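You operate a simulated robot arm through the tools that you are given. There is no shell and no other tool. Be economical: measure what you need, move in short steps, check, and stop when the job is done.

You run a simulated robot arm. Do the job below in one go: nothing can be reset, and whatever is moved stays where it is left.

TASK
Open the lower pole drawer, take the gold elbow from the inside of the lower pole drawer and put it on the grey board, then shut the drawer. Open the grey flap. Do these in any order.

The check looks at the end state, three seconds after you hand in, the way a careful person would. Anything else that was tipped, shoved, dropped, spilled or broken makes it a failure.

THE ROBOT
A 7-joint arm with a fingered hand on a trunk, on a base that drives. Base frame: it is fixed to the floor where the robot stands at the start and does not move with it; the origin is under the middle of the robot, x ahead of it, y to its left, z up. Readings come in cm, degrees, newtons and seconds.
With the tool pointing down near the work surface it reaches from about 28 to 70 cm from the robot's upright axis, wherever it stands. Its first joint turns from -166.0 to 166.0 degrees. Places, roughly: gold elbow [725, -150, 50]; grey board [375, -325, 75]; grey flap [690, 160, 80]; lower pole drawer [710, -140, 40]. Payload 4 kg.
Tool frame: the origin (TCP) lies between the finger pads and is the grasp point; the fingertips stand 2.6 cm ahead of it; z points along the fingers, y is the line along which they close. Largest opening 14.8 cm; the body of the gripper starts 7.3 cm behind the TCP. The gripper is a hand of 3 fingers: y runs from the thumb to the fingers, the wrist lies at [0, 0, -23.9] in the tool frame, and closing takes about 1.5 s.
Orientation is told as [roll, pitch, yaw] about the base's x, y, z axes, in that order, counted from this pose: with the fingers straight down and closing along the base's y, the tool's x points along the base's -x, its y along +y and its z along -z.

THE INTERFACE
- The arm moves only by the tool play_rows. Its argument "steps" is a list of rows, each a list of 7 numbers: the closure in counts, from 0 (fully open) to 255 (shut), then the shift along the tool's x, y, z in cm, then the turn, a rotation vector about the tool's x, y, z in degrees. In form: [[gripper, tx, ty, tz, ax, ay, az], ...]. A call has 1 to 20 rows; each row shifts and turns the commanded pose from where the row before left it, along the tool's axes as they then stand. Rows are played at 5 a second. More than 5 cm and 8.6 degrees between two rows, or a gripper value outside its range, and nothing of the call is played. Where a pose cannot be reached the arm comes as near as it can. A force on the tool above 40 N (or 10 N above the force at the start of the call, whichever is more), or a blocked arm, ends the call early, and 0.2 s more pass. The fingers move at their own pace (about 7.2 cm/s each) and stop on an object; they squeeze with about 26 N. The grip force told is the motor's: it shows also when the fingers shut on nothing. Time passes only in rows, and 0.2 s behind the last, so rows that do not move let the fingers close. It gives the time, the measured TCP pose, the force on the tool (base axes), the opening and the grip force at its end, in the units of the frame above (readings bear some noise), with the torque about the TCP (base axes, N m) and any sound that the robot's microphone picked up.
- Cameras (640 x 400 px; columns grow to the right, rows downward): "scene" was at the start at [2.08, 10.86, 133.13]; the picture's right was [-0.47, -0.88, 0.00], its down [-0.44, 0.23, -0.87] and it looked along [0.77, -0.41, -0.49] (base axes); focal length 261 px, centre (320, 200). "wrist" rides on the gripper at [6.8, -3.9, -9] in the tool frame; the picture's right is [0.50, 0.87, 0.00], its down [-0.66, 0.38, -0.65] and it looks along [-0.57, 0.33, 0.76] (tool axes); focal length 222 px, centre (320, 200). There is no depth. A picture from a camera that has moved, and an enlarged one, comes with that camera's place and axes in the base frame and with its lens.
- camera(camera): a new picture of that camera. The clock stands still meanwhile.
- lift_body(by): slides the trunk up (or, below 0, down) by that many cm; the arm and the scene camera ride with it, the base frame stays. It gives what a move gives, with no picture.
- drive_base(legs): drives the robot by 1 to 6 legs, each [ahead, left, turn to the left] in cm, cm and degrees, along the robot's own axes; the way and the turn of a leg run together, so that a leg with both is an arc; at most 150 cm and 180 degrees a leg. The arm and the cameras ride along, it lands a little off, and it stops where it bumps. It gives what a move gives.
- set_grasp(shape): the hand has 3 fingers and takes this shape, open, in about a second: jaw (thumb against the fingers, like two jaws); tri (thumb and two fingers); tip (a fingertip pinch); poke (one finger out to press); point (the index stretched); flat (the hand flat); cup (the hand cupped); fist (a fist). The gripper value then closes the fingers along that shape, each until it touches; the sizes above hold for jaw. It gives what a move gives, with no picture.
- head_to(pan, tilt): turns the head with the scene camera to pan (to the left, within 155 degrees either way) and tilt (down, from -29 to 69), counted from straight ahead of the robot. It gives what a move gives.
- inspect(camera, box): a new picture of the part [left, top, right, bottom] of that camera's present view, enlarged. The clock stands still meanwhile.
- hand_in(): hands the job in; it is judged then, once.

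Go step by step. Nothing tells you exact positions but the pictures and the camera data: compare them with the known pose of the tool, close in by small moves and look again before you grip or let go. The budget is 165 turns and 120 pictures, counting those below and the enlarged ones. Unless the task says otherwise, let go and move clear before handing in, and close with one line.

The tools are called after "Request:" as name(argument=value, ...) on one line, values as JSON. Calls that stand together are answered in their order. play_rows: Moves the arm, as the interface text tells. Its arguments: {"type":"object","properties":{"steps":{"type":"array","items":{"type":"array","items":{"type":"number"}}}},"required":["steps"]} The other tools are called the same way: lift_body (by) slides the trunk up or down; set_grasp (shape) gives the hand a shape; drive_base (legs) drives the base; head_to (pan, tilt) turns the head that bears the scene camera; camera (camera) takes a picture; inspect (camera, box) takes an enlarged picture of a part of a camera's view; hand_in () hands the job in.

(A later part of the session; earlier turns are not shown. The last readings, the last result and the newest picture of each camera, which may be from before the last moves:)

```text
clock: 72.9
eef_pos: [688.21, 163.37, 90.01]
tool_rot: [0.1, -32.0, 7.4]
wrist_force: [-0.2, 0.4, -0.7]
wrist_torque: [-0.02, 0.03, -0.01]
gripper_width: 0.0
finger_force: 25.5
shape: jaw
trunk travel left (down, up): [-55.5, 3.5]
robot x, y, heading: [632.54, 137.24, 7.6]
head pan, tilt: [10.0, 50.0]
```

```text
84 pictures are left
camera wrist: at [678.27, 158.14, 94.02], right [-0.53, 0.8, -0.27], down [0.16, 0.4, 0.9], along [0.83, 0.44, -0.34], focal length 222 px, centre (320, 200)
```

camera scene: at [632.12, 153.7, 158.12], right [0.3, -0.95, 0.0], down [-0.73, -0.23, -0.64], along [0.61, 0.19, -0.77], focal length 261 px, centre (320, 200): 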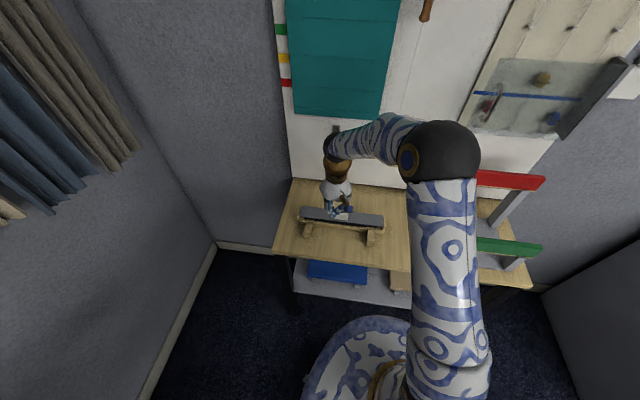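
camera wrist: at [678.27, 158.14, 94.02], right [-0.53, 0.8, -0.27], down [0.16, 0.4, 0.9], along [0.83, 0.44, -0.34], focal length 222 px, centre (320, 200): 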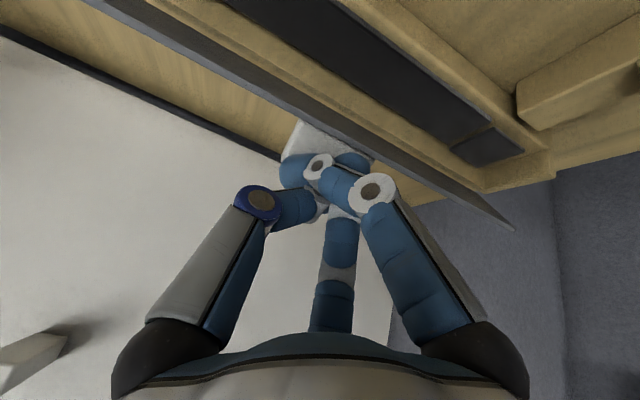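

Request:
inspect(camera="wrist", box=[220, 80, 460, 230])

Request:
play_rows(steps=[[255, -0.86, 0, -0.05, 0, 0, 0], [255, -0.86, 0, -0.05, 0, 0, 0], [255, -0.86, 0, -0.05, 0, 0, 0], [255, 0, 0, 0, 0, 0, 0]])

Request:
inspect(camera="wrist", box=[160, 40, 480, 240])

```text
2.67 times, centred on (340, 155) of wrist
camera zoom: at [678.27, 158.14, 94.02], right [-0.53, 0.8, -0.27], down [0.16, 0.4, 0.9], along [0.83, 0.44, -0.34], focal length 592 px, centre (267, 320)
```

zoom: 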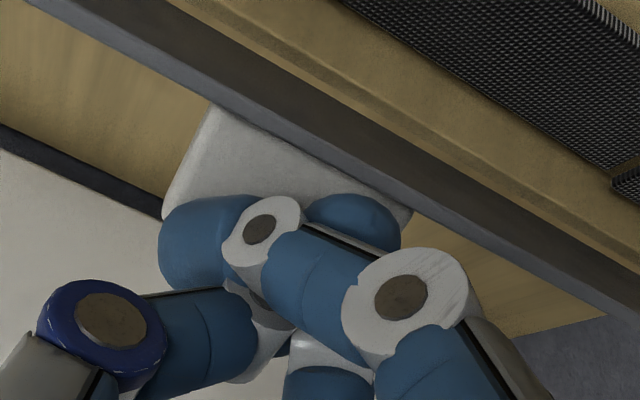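

```text
clock: 73.9
eef_pos: [690.3, 163.61, 91.47]
tool_rot: [0.1, -32.1, 7.5]
wrist_force: [-0.2, 0.3, 0.1]
wrist_torque: [-0.01, 0.0, 0.01]
gripper_width: 0.0
finger_force: 25.9
shape: jaw
trunk travel left (down, up): [-55.5, 3.5]
robot x, y, heading: [633.22, 136.9, 7.0]
head pan, tilt: [10.0, 50.0]
```

```text
2.00 times, centred on (320, 140) of wrist
camera zoom: at [680.23, 158.44, 95.56], right [-0.53, 0.8, -0.27], down [0.16, 0.4, 0.9], along [0.83, 0.44, -0.34], focal length 444 px, centre (320, 320)
```

zoom: 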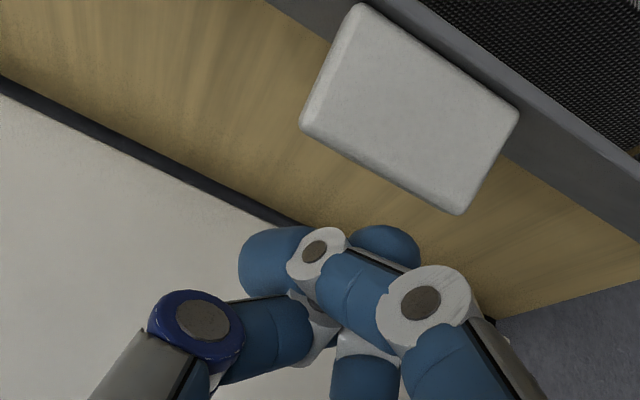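

The fingers slid over the handle top and the flap fell back; my path rose too much. I'll go back in front and push along a flatter arc.

Request:
play_rows(steps=[[255, -0.6, 0, -1, 0, 0, 0], [255, 2.8, 0, -1.7, 0, 0, 0], [255, 2.8, 0, -1.7, 0, 0, 0], [255, 2.8, 0, -1.7, 0, 0, 0], [255, 1.3, 0, 2.1, 0, 0, 0], [255, 1.4, 0, 2.1, 0, 0, 0], [255, 0, 0, 0, 0, 0, 0]])

Request:
camera(camera="wrist")

```text
clock: 75.5
eef_pos: [680.3, 162.29, 87.5]
tool_rot: [0.0, -32.0, 7.3]
wrist_force: [0.3, -0.3, 0.5]
wrist_torque: [-0.03, 0.0, 0.02]
gripper_width: 0.0
finger_force: 26.2
shape: jaw
trunk travel left (down, up): [-55.5, 3.5]
robot x, y, heading: [632.53, 137.13, 7.4]
head pan, tilt: [10.0, 50.0]
```

```text
81 pictures are left
camera wrist: at [670.33, 157.1, 91.54], right [-0.53, 0.8, -0.27], down [0.16, 0.4, 0.9], along [0.83, 0.44, -0.34], focal length 222 px, centre (320, 200)
```

wrist: 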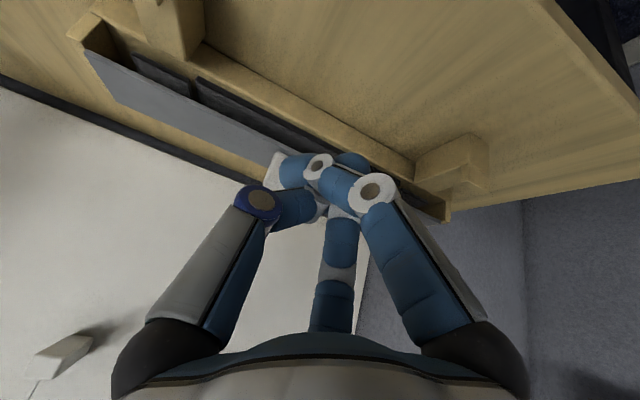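

Request:
play_rows(steps=[[255, -1.0, 0, 0.41, 0, 0, 0], [255, -1.0, 0, 0.41, 0, 0, 0], [255, -1.0, 0, 0.41, 0, 0, 0], [255, -1.0, 0, 0.41, 0, 0, 0], [255, -1.0, 0, 0.41, 0, 0, 0], [255, -1.25, 0, 0.36, 0, 0, 0], [255, -1.25, 0, 0.36, 0, 0, 0], [255, -1.06, 0, 0.66, 0, 0, 0], [255, -1.06, 0, 0.66, 0, 0, 0], [255, 0, 0, 0, 0, 0, 0]])

Request:
camera(camera="wrist")

```text
clock: 77.7
eef_pos: [690.58, 163.6, 89.25]
tool_rot: [0.0, -32.1, 7.5]
wrist_force: [0.2, 0.1, -0.2]
wrist_torque: [-0.03, -0.01, -0.01]
gripper_width: 0.01
finger_force: 26.7
shape: jaw
trunk travel left (down, up): [-55.5, 3.5]
robot x, y, heading: [632.71, 137.24, 7.5]
head pan, tilt: [10.0, 50.0]
```

```text
80 pictures are left
camera wrist: at [680.69, 158.46, 93.26], right [-0.53, 0.8, -0.27], down [0.16, 0.4, 0.9], along [0.83, 0.44, -0.34], focal length 222 px, centre (320, 200)
```

wrist: 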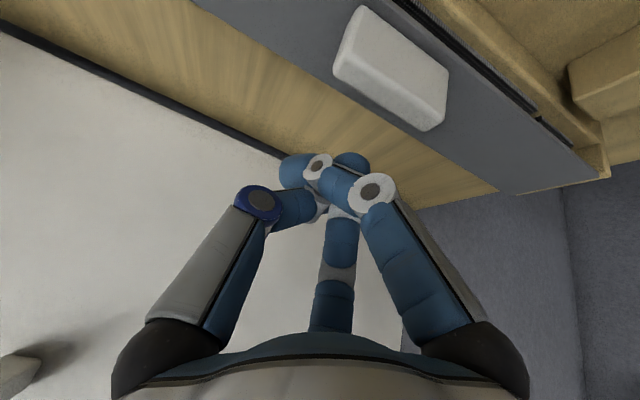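

The handle is too short to push all the way over this way. I'll instead pinch it: bring the hand upright, turn it so the thumb is at the front and the fingers behind the handle, and look.

Request:
play_rows(steps=[[255, -2, 0, -3.5, 0, 0, 0], [255, -2, 0, -3.5, 0, 8, 0], [255, 0, 0, 0, 0, 8, 0], [255, 0, 0, 0, 0, 8, 0], [255, 0, 0, 0, 0, 8, 0], [120, 2, 0, 0, 0, 0, 8], [120, 0, 0, 0, 0, 0, 8], [120, 0, 0, 0, 0, 0, 8], [120, 0, 0, 0, 0, 0, 8], [120, 0, 0, 0, 0, 0, 8], [120, 0, 0, 0, 0, 0, 8], [120, 0, 0, 0, 0, 0, 8], [120, 0, 0, 0, 0, 0, 8], [120, 0, 0, 0, 0, 0, 8], [120, 0, 0, 0, 0, 0, 8], [120, 0, 0, 0, 0, 0, 8], [120, 0, 0, 0, 0, 0, 0]])

Request:
camera(camera="wrist")

Request:
inspect(camera="scene", box=[280, 160, 440, 260])

```text
clock: 81.3
eef_pos: [688.4, 163.37, 97.17]
tool_rot: [0.0, 0.1, -80.8]
wrist_force: [-0.2, -0.7, 0.5]
wrist_torque: [-0.02, 0.0, -0.01]
gripper_width: 7.83
finger_force: 0.1
shape: jaw
trunk travel left (down, up): [-55.5, 3.5]
robot x, y, heading: [632.66, 137.4, 7.4]
head pan, tilt: [10.0, 50.0]
```

```text
79 pictures are left
camera wrist: at [683.34, 169.47, 106.2], right [0.77, 0.63, 0.0], down [0.48, -0.59, 0.65], along [0.41, -0.51, -0.76], focal length 222 px, centre (320, 200)
```

wrist: 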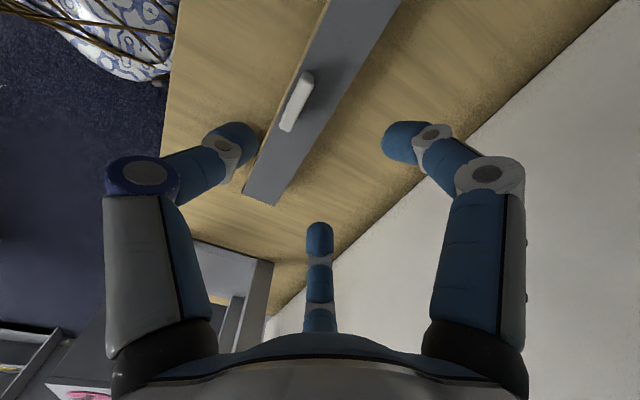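

```text
4.00 times, centred on (360, 210) of scene
camera zoom: at [632.12, 153.69, 158.12], right [0.3, -0.95, 0.0], down [-0.73, -0.23, -0.64], along [0.61, 0.19, -0.77], focal length 1043 px, centre (160, 160)
```

zoom: 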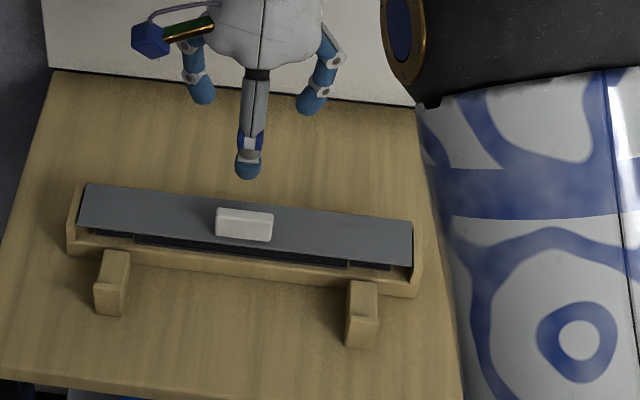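

Clear view now: handle at about (685.3, 163), z 84–86.8. I'll position the hand above it, narrow the opening, tilt 15°, and check before lowering.

Request:
play_rows(steps=[[165, 0.2, -2, 2, 0, 0, 0], [165, 0, -1.8, 2, 0, 0, 0], [165, 0, 0, 1, -7.5, 0, 0], [165, 0, 0, 0, -7.5, 0, 0], [165, 0, 0, 0, 0, 0, 0]])

Request:
camera(camera="wrist")

Request:
inspect(camera="scene", box=[280, 160, 440, 260])

```text
clock: 82.5
eef_pos: [684.55, 163.01, 92.28]
tool_rot: [15.1, 0.1, -80.6]
wrist_force: [0.7, -0.3, 0.0]
wrist_torque: [0.03, 0.02, 0.0]
gripper_width: 5.27
finger_force: 0.1
shape: jaw
trunk travel left (down, up): [-55.5, 3.5]
robot x, y, heading: [632.51, 137.21, 7.5]
head pan, tilt: [10.0, 50.0]
```

```text
77 pictures are left
camera wrist: at [677.35, 168.69, 99.93], right [0.74, 0.63, 0.23], down [0.3, -0.61, 0.73], along [0.6, -0.48, -0.65], focal length 222 px, centre (320, 200)
```

wrist: 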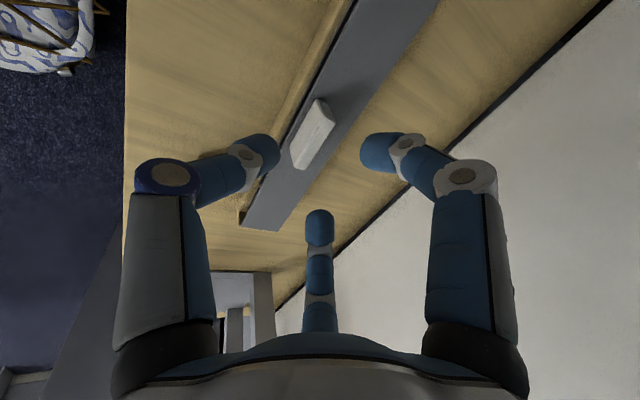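

```text
4.00 times, centred on (360, 210) of scene
camera zoom: at [632.11, 153.69, 158.12], right [0.3, -0.95, 0.0], down [-0.73, -0.23, -0.64], along [0.61, 0.19, -0.77], focal length 1043 px, centre (160, 160)
```

zoom: 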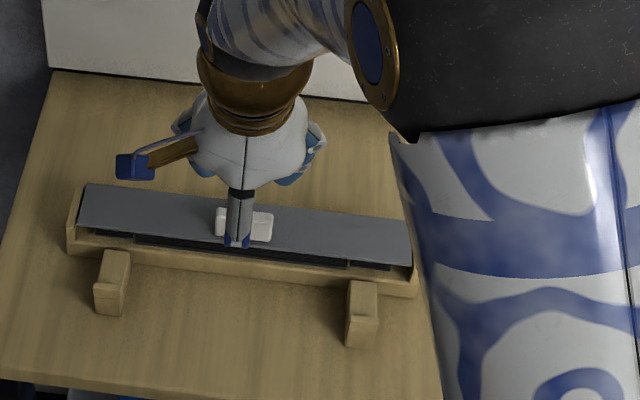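

Aligned well. Lowering onto the handle.

Request:
play_rows(steps=[[165, 0, -0.4, 1.55, 0, 0, 0], [165, 0, -0.4, 1.55, 0, 0, 0], [165, 0, -0.35, 1.35, 0, 0, 0], [165, 0, 0, 0, 0, 0, 0]])

Request:
camera(camera="wrist")

```text
clock: 83.5
eef_pos: [684.7, 162.98, 87.56]
tool_rot: [15.0, 0.0, -80.6]
wrist_force: [1.0, 0.1, 3.4]
wrist_torque: [-0.1, -0.08, 0.07]
gripper_width: 5.26
finger_force: 0.1
shape: jaw
trunk travel left (down, up): [-55.5, 3.5]
robot x, y, heading: [632.66, 137.31, 7.2]
head pan, tilt: [10.0, 50.0]
```

```text
75 pictures are left
camera wrist: at [677.53, 168.74, 95.26], right [0.74, 0.63, 0.23], down [0.3, -0.61, 0.73], along [0.6, -0.48, -0.65], focal length 222 px, centre (320, 200)
```

wrist: 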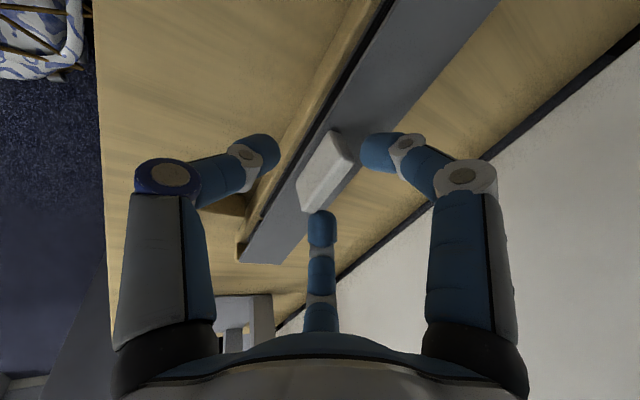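

Handle is between thumb and fingers. Closing.

Request:
play_rows(steps=[[200, 0, 0.05, -0.2, 0, 0, 0], [255, 0, 0, 0, 0, 0, 0], [255, 0, 0, 0, 0, 0, 0], [255, 0, 0, 0, 0, 0, 0], [255, 0, 0, 0, 0, 0, 0], [255, 0, 0, 0, 0, 0, 0]])

Request:
camera(camera="wrist")

```text
clock: 84.9
eef_pos: [684.37, 163.2, 87.89]
tool_rot: [15.1, 0.1, -80.5]
wrist_force: [-13.3, 15.9, 13.1]
wrist_torque: [0.64, 0.06, 0.22]
gripper_width: 0.53
finger_force: 26.4
shape: jaw
trunk travel left (down, up): [-55.5, 3.5]
robot x, y, heading: [632.64, 136.99, 7.4]
head pan, tilt: [10.0, 50.0]
```

```text
74 pictures are left
camera wrist: at [677.18, 168.98, 95.6], right [0.74, 0.63, 0.23], down [0.3, -0.61, 0.73], along [0.6, -0.47, -0.65], focal length 222 px, centre (320, 200)
```

wrist: 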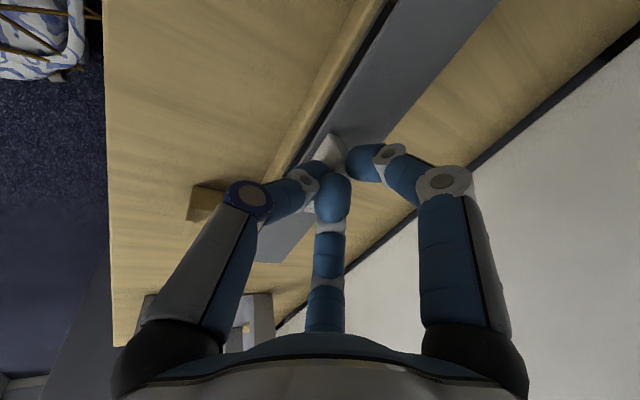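

The handle is clamped. Swinging the hand about the back-edge hinge, 8° per step.

Request:
play_rows(steps=[[255, 0, 0.77, -0.56, 8, 0, 0], [255, 0, 0.77, -0.56, 8, 0, 0], [255, 0, 0.77, -0.56, 8, 0, 0], [255, 0, 0.77, -0.56, 8, 0, 0], [255, 0, 0, 0, 0, 0, 0]])

Request:
camera(camera="wrist")

Request:
inspect(camera="scene", box=[280, 160, 440, 260])

```text
clock: 86.1
eef_pos: [687.71, 163.73, 90.16]
tool_rot: [-17.0, 0.0, -80.6]
wrist_force: [-1.7, 23.3, -2.0]
wrist_torque: [0.59, -0.01, -0.13]
gripper_width: 0.31
finger_force: 25.7
shape: jaw
trunk travel left (down, up): [-55.5, 3.5]
robot x, y, heading: [632.58, 136.98, 7.5]
head pan, tilt: [10.0, 50.0]
```

```text
73 pictures are left
camera wrist: at [685.31, 170.25, 99.82], right [0.74, 0.63, -0.25], down [0.65, -0.56, 0.51], along [0.18, -0.54, -0.82], focal length 222 px, centre (320, 200)
```

wrist: 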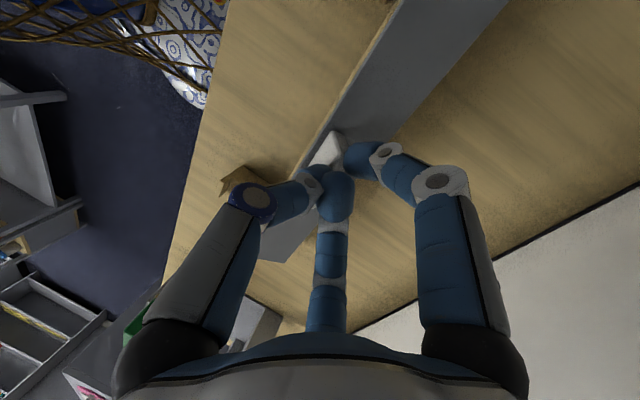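

```text
4.00 times, centred on (360, 210) of scene
camera zoom: at [632.13, 154.0, 158.08], right [0.3, -0.95, 0.0], down [-0.73, -0.23, -0.64], along [0.61, 0.19, -0.77], focal length 1043 px, centre (160, 160)
```

zoom: 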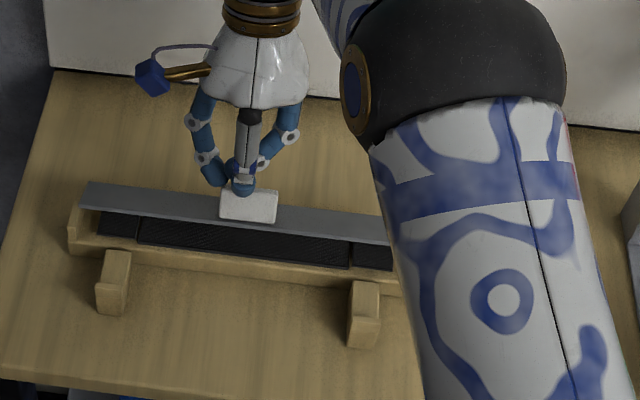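

Working: the flap is up about 32°. Continuing, with a bit more rotation and then translation along the arc.

Request:
play_rows(steps=[[255, 0, 0.77, -0.56, 8, 0, 0], [255, 0, 0.77, -0.56, 8, 0, 0], [255, 0, 0.94, -0.49, 0, 0, 0], [255, 0, 0.94, -0.49, 0, 0, 0], [255, 0, 0, 0, 0, 0, 0]])

Request:
camera(camera="wrist")

Request:
inspect(camera="scene", box=[280, 160, 440, 260])

```text
clock: 87.3
eef_pos: [687.27, 164.03, 91.35]
tool_rot: [-29.5, 0.4, -81.9]
wrist_force: [0.6, -0.2, -0.2]
wrist_torque: [0.02, 0.0, -0.01]
gripper_width: 0.24
finger_force: 26.6
shape: jaw
out of reach, approached as far as the arm can: row 2, 3, 4
trunk travel left (down, up): [-55.5, 3.5]
robot x, y, heading: [632.41, 136.85, 7.5]
head pan, tilt: [10.0, 50.0]
```

```text
71 pictures are left
camera wrist: at [687.2, 170.78, 101.16], right [0.68, 0.6, -0.42], down [0.74, -0.56, 0.38], along [-0.01, -0.57, -0.82], focal length 222 px, centre (320, 200)
```

wrist: 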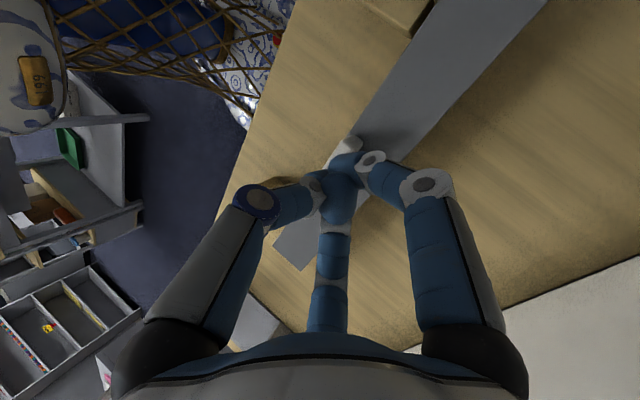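

```text
4.00 times, centred on (360, 210) of scene
camera zoom: at [632.11, 153.68, 158.12], right [0.3, -0.95, 0.0], down [-0.73, -0.23, -0.64], along [0.61, 0.19, -0.77], focal length 1043 px, centre (160, 160)
```

zoom: 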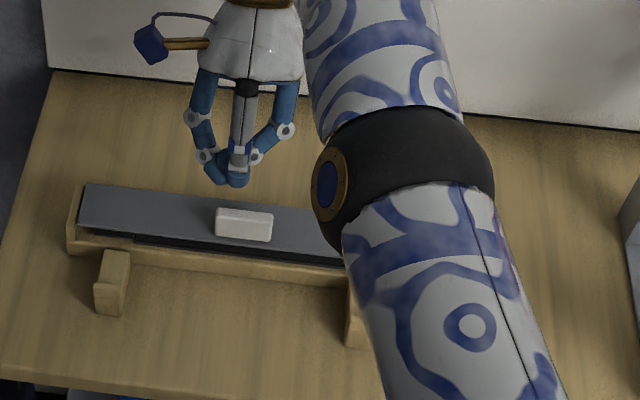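

It slipped out as the arm hit its reach limit. I'll raise the hand, re-tilt toward the robot by 30°, and move the base a bit closer before re-gripping.

Request:
play_rows(steps=[[200, 0, -1.5, -2.6, 0, 0, 0], [200, 0, -1.5, -2.6, 0, 0, 0], [195, 0, -2, 0, -7.5, 0, 0], [195, 0, -2, 0, -7.5, 0, 0], [195, 0, -2, 0, -7.5, 0, 0], [195, 0, -2, 0, -7.5, 0, 0], [195, 0, 0, 0, -7.5, 0, 0], [195, 0, 0, 0, -7.5, 0, 0], [195, 0, 0, 0, -7.5, 0, 0], [195, 0, 0, 0, -7.5, 0, 0], [195, 0, 0, 0, 0, 0, 0]])

Request:
drive_base(legs=[[7, 8, 0]])

Request:
camera(camera="wrist")

Request:
camera(camera="scene")

```text
clock: 89.7
eef_pos: [679.67, 162.96, 99.76]
tool_rot: [30.6, 0.4, -81.8]
wrist_force: [0.0, -0.3, 0.1]
wrist_torque: [0.04, -0.01, 0.01]
gripper_width: 3.45
finger_force: 0.0
shape: jaw
trunk travel left (down, up): [-55.5, 3.5]
robot x, y, heading: [632.25, 137.16, 7.4]
head pan, tilt: [10.0, 50.0]
```

```text
clock: 90.9
eef_pos: [685.79, 171.75, 99.78]
tool_rot: [30.6, 0.4, -81.9]
wrist_force: [-0.2, 0.8, -0.4]
wrist_torque: [0.0, -0.02, -0.03]
gripper_width: 3.44
finger_force: 0.1
shape: jaw
trunk travel left (down, up): [-55.5, 3.5]
robot x, y, heading: [638.35, 146.19, 7.3]
head pan, tilt: [10.0, 50.0]
```

```text
69 pictures are left
camera wrist: at [676.87, 177.35, 105.58], right [0.67, 0.6, 0.44], down [0.09, -0.65, 0.75], along [0.74, -0.47, -0.49], focal length 222 px, centre (320, 200)
```

wrist: 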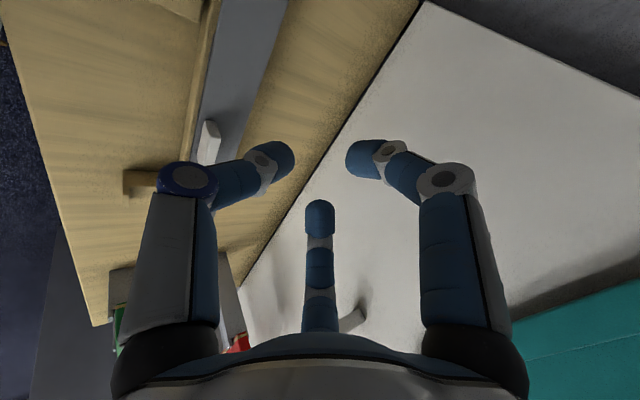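

```text
68 pictures are left
camera scene: at [638.2, 162.73, 158.11], right [0.3, -0.95, 0.0], down [-0.73, -0.23, -0.64], along [0.61, 0.19, -0.77], focal length 261 px, centre (320, 200)
```

scene: 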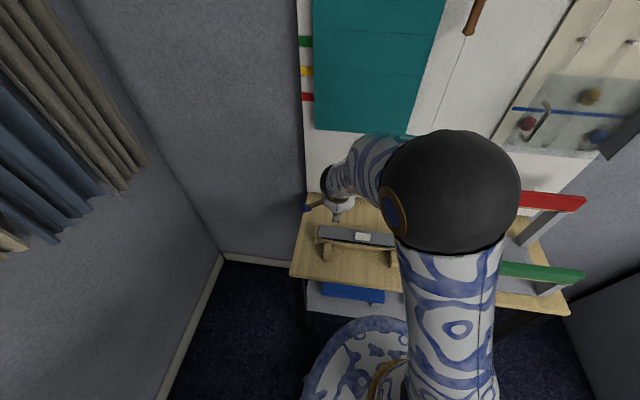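

Request:
play_rows(steps=[[195, -4, 0, 0, 0, 0, 0], [195, -4, 0, 0, 0, 0, 0], [195, 0, -2.5, 2.3, 0, 0, 0], [195, 0, -2.5, 2.3, 0, 0, 0], [195, 0, -2.5, 2.2, 0, 0, 0], [195, 0, 0, 0, 0, 0, 0]])

Request:
camera(camera="wrist")

```text
clock: 92.3
eef_pos: [683.93, 163.69, 89.91]
tool_rot: [30.6, 0.4, -82.1]
wrist_force: [0.9, -0.8, 0.9]
wrist_torque: [0.01, -0.01, 0.03]
gripper_width: 3.46
finger_force: 0.1
shape: jaw
trunk travel left (down, up): [-55.5, 3.5]
robot x, y, heading: [638.24, 146.11, 7.1]
head pan, tilt: [10.0, 50.0]
```

```text
67 pictures are left
camera wrist: at [675.01, 169.27, 95.7], right [0.67, 0.6, 0.44], down [0.09, -0.66, 0.75], along [0.74, -0.47, -0.49], focal length 222 px, centre (320, 200)
```

wrist: 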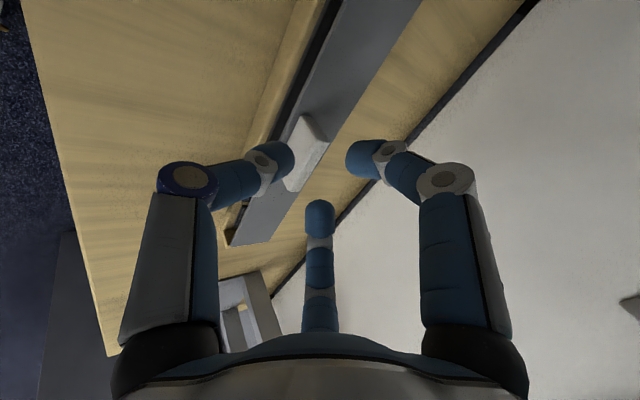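

Request:
play_rows(steps=[[195, 0, -0.65, 1.15, 0, 0, 0], [195, 0, -0.65, 1.1, 0, 0, 0], [195, 0, 0, 0, 0, 0, 0]])

Request:
inspect(camera="wrist", box=[160, 60, 480, 260])

```text
clock: 93.1
eef_pos: [683.86, 163.7, 87.51]
tool_rot: [30.7, 0.5, -82.1]
wrist_force: [-3.9, -3.1, 18.6]
wrist_torque: [-0.41, -0.4, -0.16]
gripper_width: 3.67
finger_force: 0.2
shape: jaw
trunk travel left (down, up): [-55.5, 3.5]
robot x, y, heading: [638.6, 146.26, 7.2]
head pan, tilt: [10.0, 50.0]
```

```text
2.00 times, centred on (320, 160) of wrist
camera zoom: at [674.91, 169.16, 93.39], right [0.67, 0.59, 0.45], down [0.08, -0.66, 0.75], along [0.74, -0.46, -0.49], focal length 444 px, centre (320, 280)
```

zoom: 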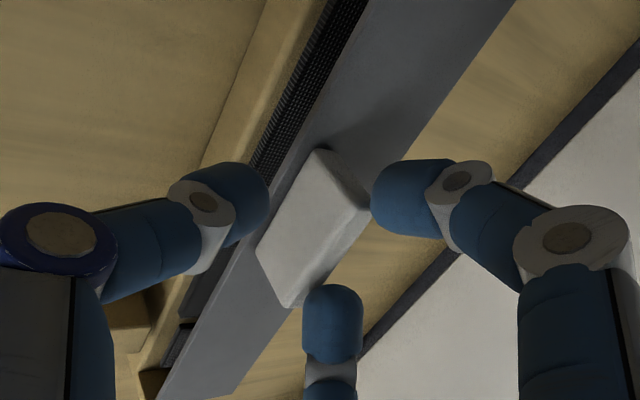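

Request:
play_rows(steps=[[220, 0, 0.15, -0.3, 0, 0, 0], [255, 0, 0, 0, 0, 0, 0], [255, 0, 0, 0, 0, 0, 0], [255, 0, 0, 0, 0, 0, 0], [255, 0, 0, 0, 0, 0, 0]])

Request:
inspect(camera="wrist", box=[160, 60, 480, 260])

```text
clock: 94.3
eef_pos: [683.63, 163.94, 87.9]
tool_rot: [30.7, 0.3, -81.8]
wrist_force: [-14.5, 20.7, 14.3]
wrist_torque: [0.6, 0.06, 0.38]
gripper_width: 0.32
finger_force: 26.4
shape: jaw
trunk travel left (down, up): [-55.5, 3.5]
robot x, y, heading: [638.61, 146.29, 7.2]
head pan, tilt: [10.0, 50.0]
```

```text
2.00 times, centred on (320, 160) of wrist
camera zoom: at [674.71, 169.47, 93.73], right [0.67, 0.6, 0.45], down [0.09, -0.66, 0.75], along [0.74, -0.46, -0.49], focal length 444 px, centre (320, 280)
```

zoom: 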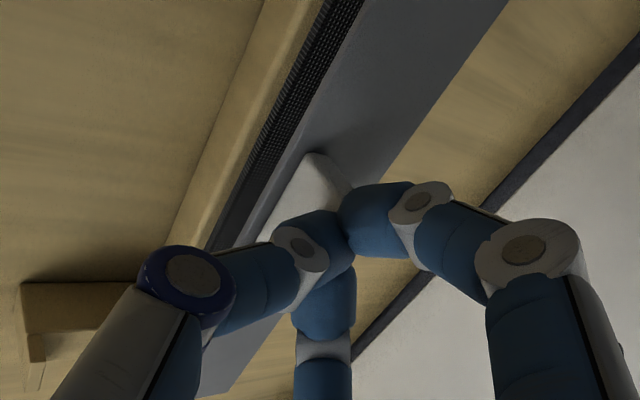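

Request:
play_rows(steps=[[255, 0, 0.95, -0.43, 8, 0, 0], [255, 0, 0.95, -0.43, 8, 0, 0], [255, 0, 0.95, -0.43, 8, 0, 0], [255, 0, 0.95, -0.43, 8, 0, 0], [255, 0, 0.95, -0.43, 8, 0, 0], [255, 0, 0, 0, 0, 0, 0]])

Request:
camera(camera="wrist")

Request:
inspect(camera="scene", box=[280, 160, 440, 260])

```text
clock: 95.7
eef_pos: [687.78, 163.89, 91.14]
tool_rot: [-9.5, 0.5, -82.0]
wrist_force: [0.2, -0.1, -0.6]
wrist_torque: [0.03, -0.03, 0.03]
gripper_width: 0.2
finger_force: 26.3
shape: jaw
trunk travel left (down, up): [-55.5, 3.5]
robot x, y, heading: [638.64, 146.13, 7.3]
head pan, tilt: [10.0, 50.0]
```

```text
64 pictures are left
camera wrist: at [684.45, 170.28, 100.68], right [0.78, 0.61, -0.14], down [0.57, -0.59, 0.58], along [0.27, -0.53, -0.8], focal length 222 px, centre (320, 200)
```

wrist: 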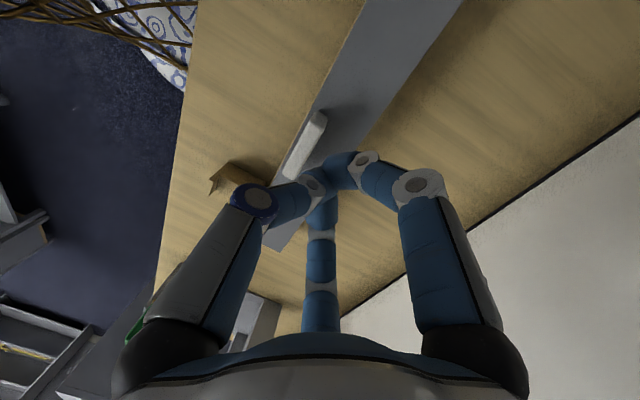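

```text
4.00 times, centred on (360, 210) of scene
camera zoom: at [638.16, 162.66, 158.12], right [0.3, -0.95, 0.0], down [-0.73, -0.23, -0.64], along [0.61, 0.19, -0.77], focal length 1043 px, centre (160, 160)
```

zoom: 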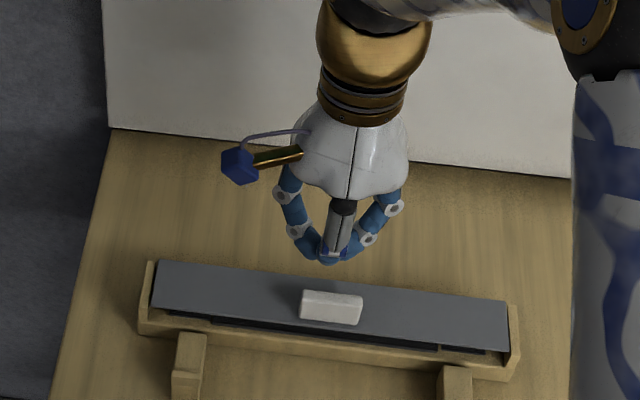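

The tip pinch is too shallow to hold. Better idea: get a single stretched finger under the lid's front edge through the front gap and lift. Let me look at the "point" shape.

Request:
play_rows(steps=[[200, 0, -2, -4, 0, 0, 0], [200, 0, -4, -2, 0, 0, 0], [200, 0, -4, 0, 0, 0, 0]])

Request:
set_grasp(shape="point")

Request:
camera(camera="wrist")

Request:
inspect(camera="scene", box=[280, 160, 440, 260])

```text
clock: 96.5
eef_pos: [678.77, 162.66, 98.62]
tool_rot: [-9.5, 0.5, -82.0]
wrist_force: [-0.4, 0.0, -0.1]
wrist_torque: [0.0, -0.02, 0.01]
gripper_width: 3.17
finger_force: 0.1
shape: jaw
trunk travel left (down, up): [-55.5, 3.5]
robot x, y, heading: [638.39, 146.04, 7.1]
head pan, tilt: [10.0, 50.0]
```

```text
clock: 97.4
eef_pos: [678.81, 162.69, 98.73]
tool_rot: [-9.5, 0.3, -81.9]
wrist_force: [0.4, 0.1, -0.4]
wrist_torque: [0.02, 0.01, 0.04]
gripper_width: 14.2
finger_force: 0.0
shape: point
trunk travel left (down, up): [-55.5, 3.5]
robot x, y, heading: [638.47, 146.15, 7.2]
head pan, tilt: [10.0, 50.0]
```

```text
62 pictures are left
camera wrist: at [675.53, 169.01, 108.25], right [0.78, 0.61, -0.14], down [0.57, -0.59, 0.58], along [0.27, -0.53, -0.8], focal length 222 px, centre (320, 200)
```

wrist: 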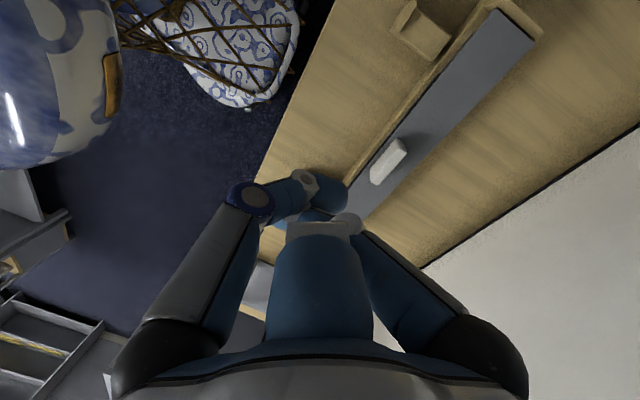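

```text
4.00 times, centred on (360, 210) of scene
camera zoom: at [638.15, 162.65, 158.12], right [0.3, -0.95, 0.0], down [-0.73, -0.23, -0.64], along [0.61, 0.19, -0.77], focal length 1043 px, centre (160, 160)
```

zoom: 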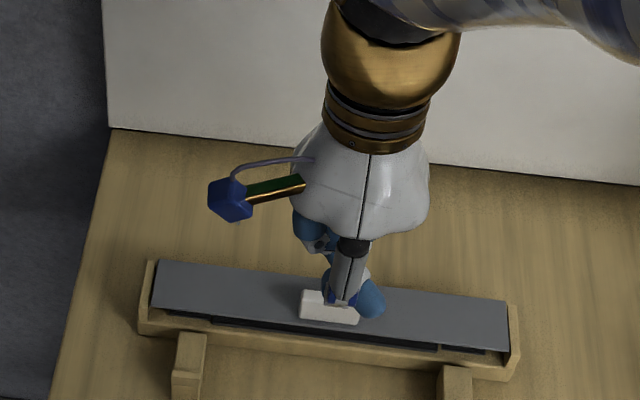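

I'll go with the thumb as a hook: thumb in front, tips tilted forward, it can slide horizontally over the low front wall (z≈82) under the lid edge (z≈84.2), clear of the handle at y≈169.

Request:
set_grasp(shape="jaw")

Request:
play_rows(steps=[[117, 3.3, 0, 0, -7, 0, 0], [117, 3.4, 0, 0, -7, 0, 0], [117, 0, 0, 0, -7, 0, 0], [117, 0, 0, 0, -7, 0, 0], [117, 0, 0, 0, -6.5, 0, 0], [117, 0, -0.6, 4, 0, 0, 0], [117, 0, -0.7, 3.9, 0, 0, 0], [117, 0, 0, 0, 0, 0, 0]])

Request:
camera(camera="wrist")

Request:
inspect(camera="scene", box=[280, 160, 440, 260])

```text
clock: 98.3
eef_pos: [678.89, 162.65, 98.6]
tool_rot: [-9.5, 0.4, -82.0]
wrist_force: [-0.5, 0.8, -0.2]
wrist_torque: [-0.02, -0.02, -0.03]
gripper_width: 14.79
finger_force: 0.0
shape: jaw
trunk travel left (down, up): [-55.5, 3.5]
robot x, y, heading: [638.66, 146.19, 7.3]
head pan, tilt: [10.0, 50.0]
```

```text
clock: 100.1
eef_pos: [680.1, 169.51, 90.82]
tool_rot: [25.0, 0.4, -82.0]
wrist_force: [0.6, 0.1, 0.1]
wrist_torque: [0.03, 0.0, -0.01]
gripper_width: 8.08
finger_force: 0.1
shape: jaw
trunk travel left (down, up): [-55.5, 3.5]
robot x, y, heading: [638.48, 146.25, 7.3]
head pan, tilt: [10.0, 50.0]
```

```text
60 pictures are left
camera wrist: at [671.86, 175.14, 97.44], right [0.71, 0.6, 0.37], down [0.16, -0.65, 0.75], along [0.69, -0.47, -0.55], focal length 222 px, centre (320, 200)
```

wrist: 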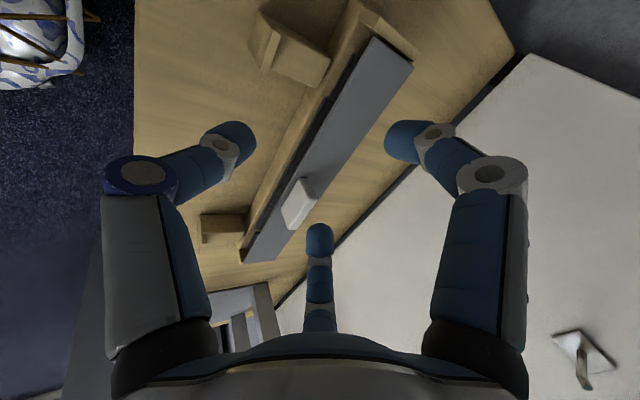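

```text
4.00 times, centred on (360, 210) of scene
camera zoom: at [638.13, 162.66, 158.12], right [0.3, -0.95, 0.0], down [-0.73, -0.23, -0.64], along [0.61, 0.19, -0.77], focal length 1043 px, centre (160, 160)
```

zoom: 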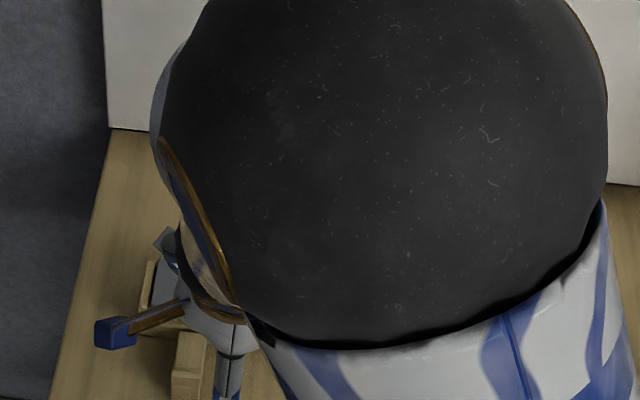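

Request:
play_rows(steps=[[117, 0, -0.8, 1.7, 0, 0, 0], [117, 0, -0.76, 1.65, 0, 0, 0], [117, 0, 0, 0, 0, 0, 0]])

Request:
inspect(camera="wrist", box=[160, 40, 480, 240])

```text
clock: 100.9
eef_pos: [680.24, 169.62, 86.96]
tool_rot: [25.1, 0.4, -81.9]
wrist_force: [0.2, 0.2, 0.5]
wrist_torque: [0.02, -0.03, -0.01]
gripper_width: 8.06
finger_force: 0.1
shape: jaw
trunk travel left (down, up): [-55.5, 3.5]
robot x, y, heading: [638.66, 146.25, 7.2]
head pan, tilt: [10.0, 50.0]
```

```text
2.00 times, centred on (320, 140) of wrist
camera zoom: at [671.92, 175.21, 93.64], right [0.71, 0.6, 0.37], down [0.16, -0.65, 0.75], along [0.69, -0.47, -0.55], focal length 444 px, centre (320, 320)
```

zoom: 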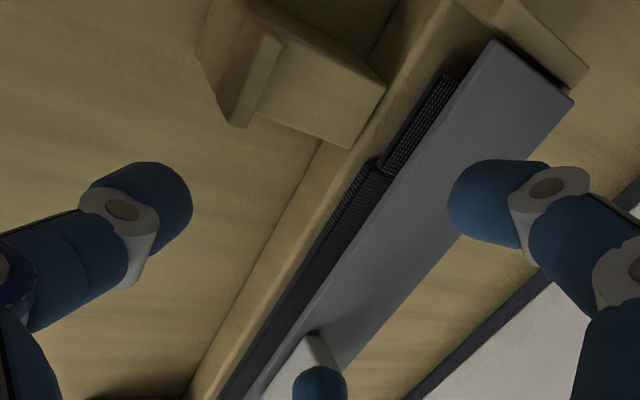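

Thumb is in front of the wall, the gap is visible. Moving forward slowly.

Request:
play_rows(steps=[[117, 0, 0.9, 0.42, 0, 0, 0], [117, 0, 0.9, 0.42, 0, 0, 0], [117, 0, 0.9, 0.42, 0, 0, 0], [117, 0, 0, 0, 0, 0, 0]])

Request:
inspect(camera="wrist", box=[160, 40, 480, 240])

```text
clock: 101.9
eef_pos: [683.24, 170.06, 87.29]
tool_rot: [25.0, 0.3, -82.0]
wrist_force: [-0.3, -0.2, 0.8]
wrist_torque: [-0.02, 0.01, 0.01]
gripper_width: 8.04
finger_force: 0.1
shape: jaw
trunk travel left (down, up): [-55.5, 3.5]
robot x, y, heading: [638.33, 145.86, 7.2]
head pan, tilt: [10.0, 50.0]
```

```text
2.00 times, centred on (320, 140) of wrist
camera zoom: at [674.96, 175.74, 93.81], right [0.71, 0.6, 0.37], down [0.16, -0.65, 0.75], along [0.69, -0.47, -0.55], focal length 444 px, centre (320, 320)
```

zoom: 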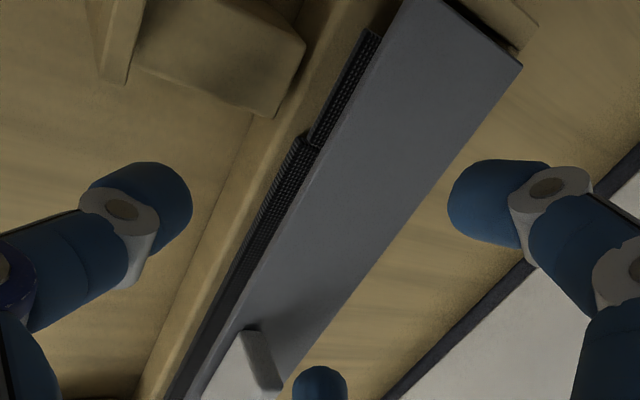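

Request:
play_rows(steps=[[117, 0, 0.72, 0.33, 0, 0, 0], [117, 0, 0.72, 0.33, 0, 0, 0], [117, 0, 0, 0, 0, 0, 0]])

Request:
inspect(camera="wrist", box=[160, 40, 480, 240])

```text
clock: 102.7
eef_pos: [684.64, 170.34, 87.24]
tool_rot: [25.1, 0.4, -81.9]
wrist_force: [-0.5, -0.4, -1.6]
wrist_torque: [-0.02, 0.0, 0.03]
gripper_width: 8.05
finger_force: 0.0
shape: jaw
trunk travel left (down, up): [-55.5, 3.5]
robot x, y, heading: [638.63, 146.16, 7.1]
head pan, tilt: [10.0, 50.0]
```

```text
2.00 times, centred on (320, 140) of wrist
camera zoom: at [676.46, 176.04, 93.73], right [0.71, 0.6, 0.37], down [0.16, -0.65, 0.75], along [0.69, -0.47, -0.55], focal length 444 px, centre (320, 320)
```

zoom: 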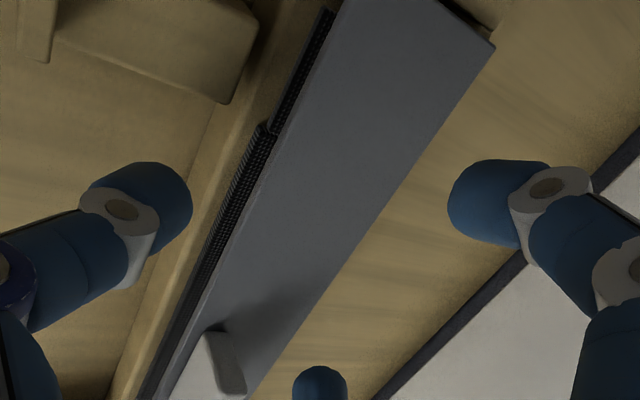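

Request:
play_rows(steps=[[117, 0, 0.72, 0.33, 0, 0, 0], [117, 0, 0.72, 0.33, 0, 0, 0], [117, 0, 0, 0, 0, 0, 0]])

Request:
inspect(camera="wrist", box=[160, 40, 480, 240])

```text
clock: 103.5
eef_pos: [686.22, 170.72, 87.23]
tool_rot: [25.0, 0.5, -82.0]
wrist_force: [-0.6, -0.4, -0.2]
wrist_torque: [0.02, 0.01, 0.01]
gripper_width: 8.04
finger_force: 0.2
shape: jaw
trunk travel left (down, up): [-55.5, 3.5]
robot x, y, heading: [638.23, 146.05, 7.4]
head pan, tilt: [10.0, 50.0]
```

```text
2.00 times, centred on (320, 140) of wrist
camera zoom: at [677.99, 176.25, 93.81], right [0.71, 0.6, 0.37], down [0.16, -0.65, 0.75], along [0.69, -0.47, -0.55], focal length 444 px, centre (320, 320)
```

zoom: 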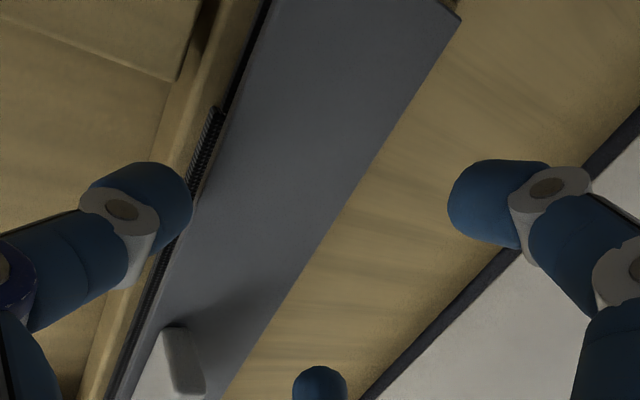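

Request:
play_rows(steps=[[117, 0, 0.55, 0.4, 0, 0, 0], [117, 0, 0.55, 0.35, 0, 0, 0], [117, 0, 0, 0, 0, 0, 0]])

Request:
inspect(camera="wrist", box=[160, 40, 480, 240])

```text
clock: 104.3
eef_pos: [687.38, 170.72, 87.11]
tool_rot: [25.0, 0.4, -81.9]
wrist_force: [-8.2, -1.6, 7.4]
wrist_torque: [-0.07, 0.65, 0.0]
gripper_width: 8.52
finger_force: 0.1
shape: jaw
trunk travel left (down, up): [-55.5, 3.5]
robot x, y, heading: [638.82, 145.96, 7.0]
head pan, tilt: [10.0, 50.0]
```

```text
2.00 times, centred on (320, 140) of wrist
camera zoom: at [679.14, 176.39, 93.67], right [0.71, 0.6, 0.37], down [0.16, -0.65, 0.75], along [0.69, -0.47, -0.55], focal length 444 px, centre (320, 320)
```

zoom: 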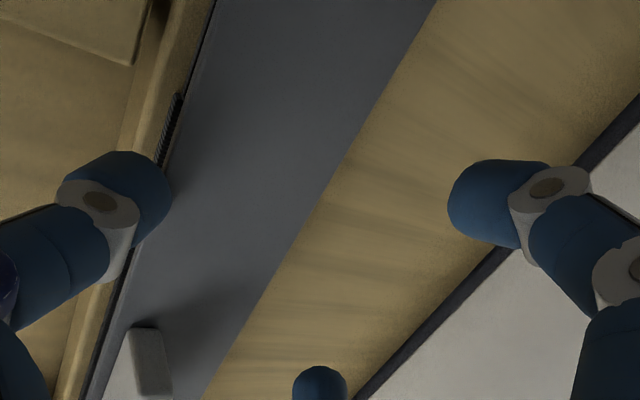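

The thumb is butting the lid edge, slightly too high. Back off 1 cm, down 0.7, and in again.

Request:
play_rows(steps=[[117, 0, -1.0, -0.5, 0, 0, 0], [117, 0, -0.3, 0.65, 0, 0, 0], [117, 0, 0.55, 0.25, 0, 0, 0], [117, 0, 0.55, 0.25, 0, 0, 0], [117, 0, 0.55, 0.25, 0, 0, 0], [117, 0, 0, 0, 0, 0, 0]])

Request:
inspect(camera="wrist", box=[160, 40, 480, 240])

```text
clock: 105.7
eef_pos: [688.15, 170.98, 86.43]
tool_rot: [25.0, 0.4, -81.9]
wrist_force: [-13.3, -3.2, 0.9]
wrist_torque: [-0.11, 0.54, 0.07]
gripper_width: 8.84
finger_force: 0.1
shape: jaw
trunk travel left (down, up): [-55.5, 3.5]
robot x, y, heading: [638.52, 145.96, 7.2]
head pan, tilt: [10.0, 50.0]
```

```text
2.00 times, centred on (320, 140) of wrist
camera zoom: at [679.87, 176.54, 92.96], right [0.71, 0.6, 0.37], down [0.16, -0.64, 0.75], along [0.69, -0.47, -0.55], focal length 444 px, centre (320, 320)
```

zoom: 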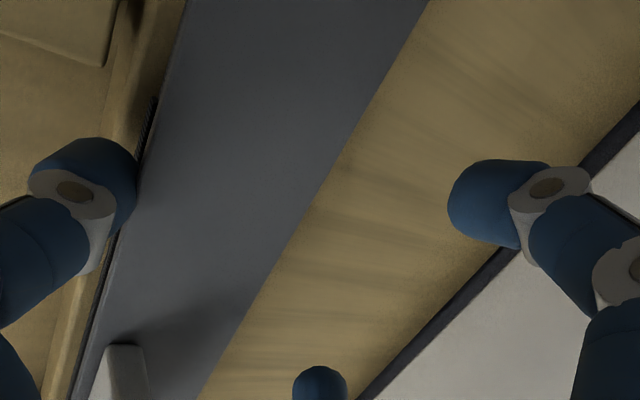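

Request:
play_rows(steps=[[117, 0, -1.8, -0.84, 0, 0, 0], [117, 0, -0.3, 0.65, 0, 0, 0], [117, 0, 0, 0, 0, 0, 0], [117, 0, 0.55, 0.25, 0, 0, 0], [117, 0, 0.55, 0.25, 0, 0, 0], [117, 0, 0.55, 0.25, 0, 0, 0], [117, 0, 0.3, 0.14, 0, 0, 0], [117, 0, 0, 0, 0, 0, 0]])

Request:
inspect(camera="wrist", box=[160, 40, 480, 240])

```text
clock: 107.5
eef_pos: [688.3, 170.92, 85.79]
tool_rot: [25.0, 0.4, -82.0]
wrist_force: [-10.9, -1.5, 0.8]
wrist_torque: [-0.09, 0.39, 0.02]
gripper_width: 8.83
finger_force: 0.1
shape: jaw
trunk travel left (down, up): [-55.5, 3.5]
robot x, y, heading: [638.96, 146.08, 7.2]
head pan, tilt: [10.0, 50.0]
```

```text
2.00 times, centred on (320, 140) of wrist
camera zoom: at [679.95, 176.53, 92.33], right [0.71, 0.6, 0.37], down [0.16, -0.64, 0.75], along [0.69, -0.47, -0.55], focal length 444 px, centre (320, 320)
```

zoom: 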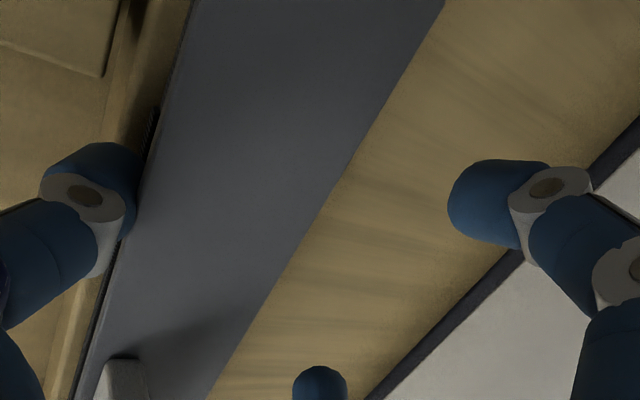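

Try raising straight up from here while pressed against the edge.

Request:
play_rows(steps=[[117, 0, 0.45, -0.1, 0, 0, 0], [117, 0, 0.45, -0.3, 0, 0, 0], [117, 0, 0.4, -0.4, 0, 0, 0], [117, 0, 0.4, -0.4, 0, 0, 0], [117, 0, 0, 0, 0, 0, 0]])

Request:
inspect(camera="wrist", box=[160, 40, 480, 240])

```text
clock: 108.7
eef_pos: [689.57, 171.01, 87.6]
tool_rot: [25.1, 0.4, -82.1]
wrist_force: [0.6, -1.1, -0.8]
wrist_torque: [0.02, -0.01, -0.02]
gripper_width: 8.04
finger_force: 0.1
shape: jaw
trunk travel left (down, up): [-55.5, 3.5]
robot x, y, heading: [638.54, 146.09, 7.2]
head pan, tilt: [10.0, 50.0]
```

```text
2.00 times, centred on (320, 140) of wrist
camera zoom: at [681.22, 176.68, 94.11], right [0.71, 0.6, 0.37], down [0.16, -0.65, 0.75], along [0.69, -0.47, -0.55], focal length 444 px, centre (320, 320)
```

zoom: 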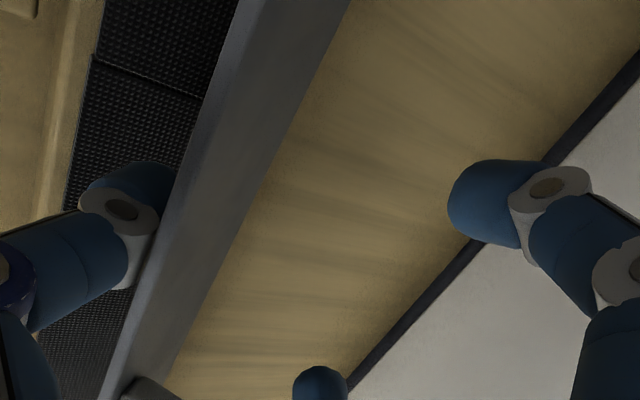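

The thumb is now under the lid and it's rising. Lifting further up and back.

Request:
play_rows(steps=[[117, 0, 0.69, -0.78, 0, 0, 0], [117, 0, 0.69, -0.78, 0, 0, 0], [117, 0, 0.69, -0.78, 0, 0, 0], [117, 0, 0, 0, 0, 0, 0]])

Request:
inspect(camera="wrist", box=[160, 40, 480, 240])

```text
clock: 109.7
eef_pos: [690.28, 171.16, 90.38]
tool_rot: [25.0, 0.3, -81.9]
wrist_force: [-0.1, 0.4, 0.3]
wrist_torque: [-0.02, 0.02, 0.0]
gripper_width: 8.08
finger_force: 0.1
shape: jaw
trunk travel left (down, up): [-55.5, 3.5]
robot x, y, heading: [638.7, 146.2, 7.2]
head pan, tilt: [10.0, 50.0]
```

```text
2.00 times, centred on (320, 140) of wrist
camera zoom: at [681.93, 176.79, 97.01], right [0.71, 0.6, 0.37], down [0.16, -0.65, 0.75], along [0.69, -0.47, -0.55], focal length 444 px, centre (320, 320)
```

zoom: 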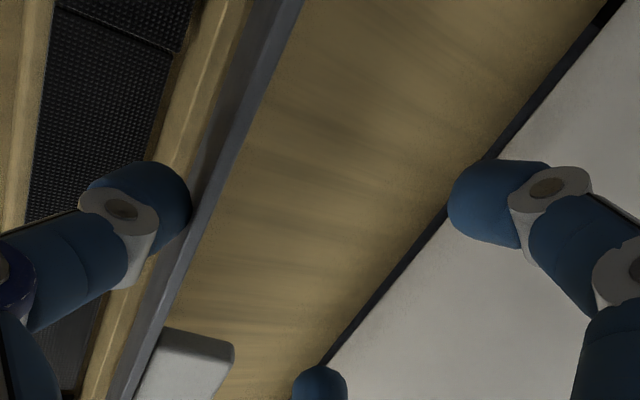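

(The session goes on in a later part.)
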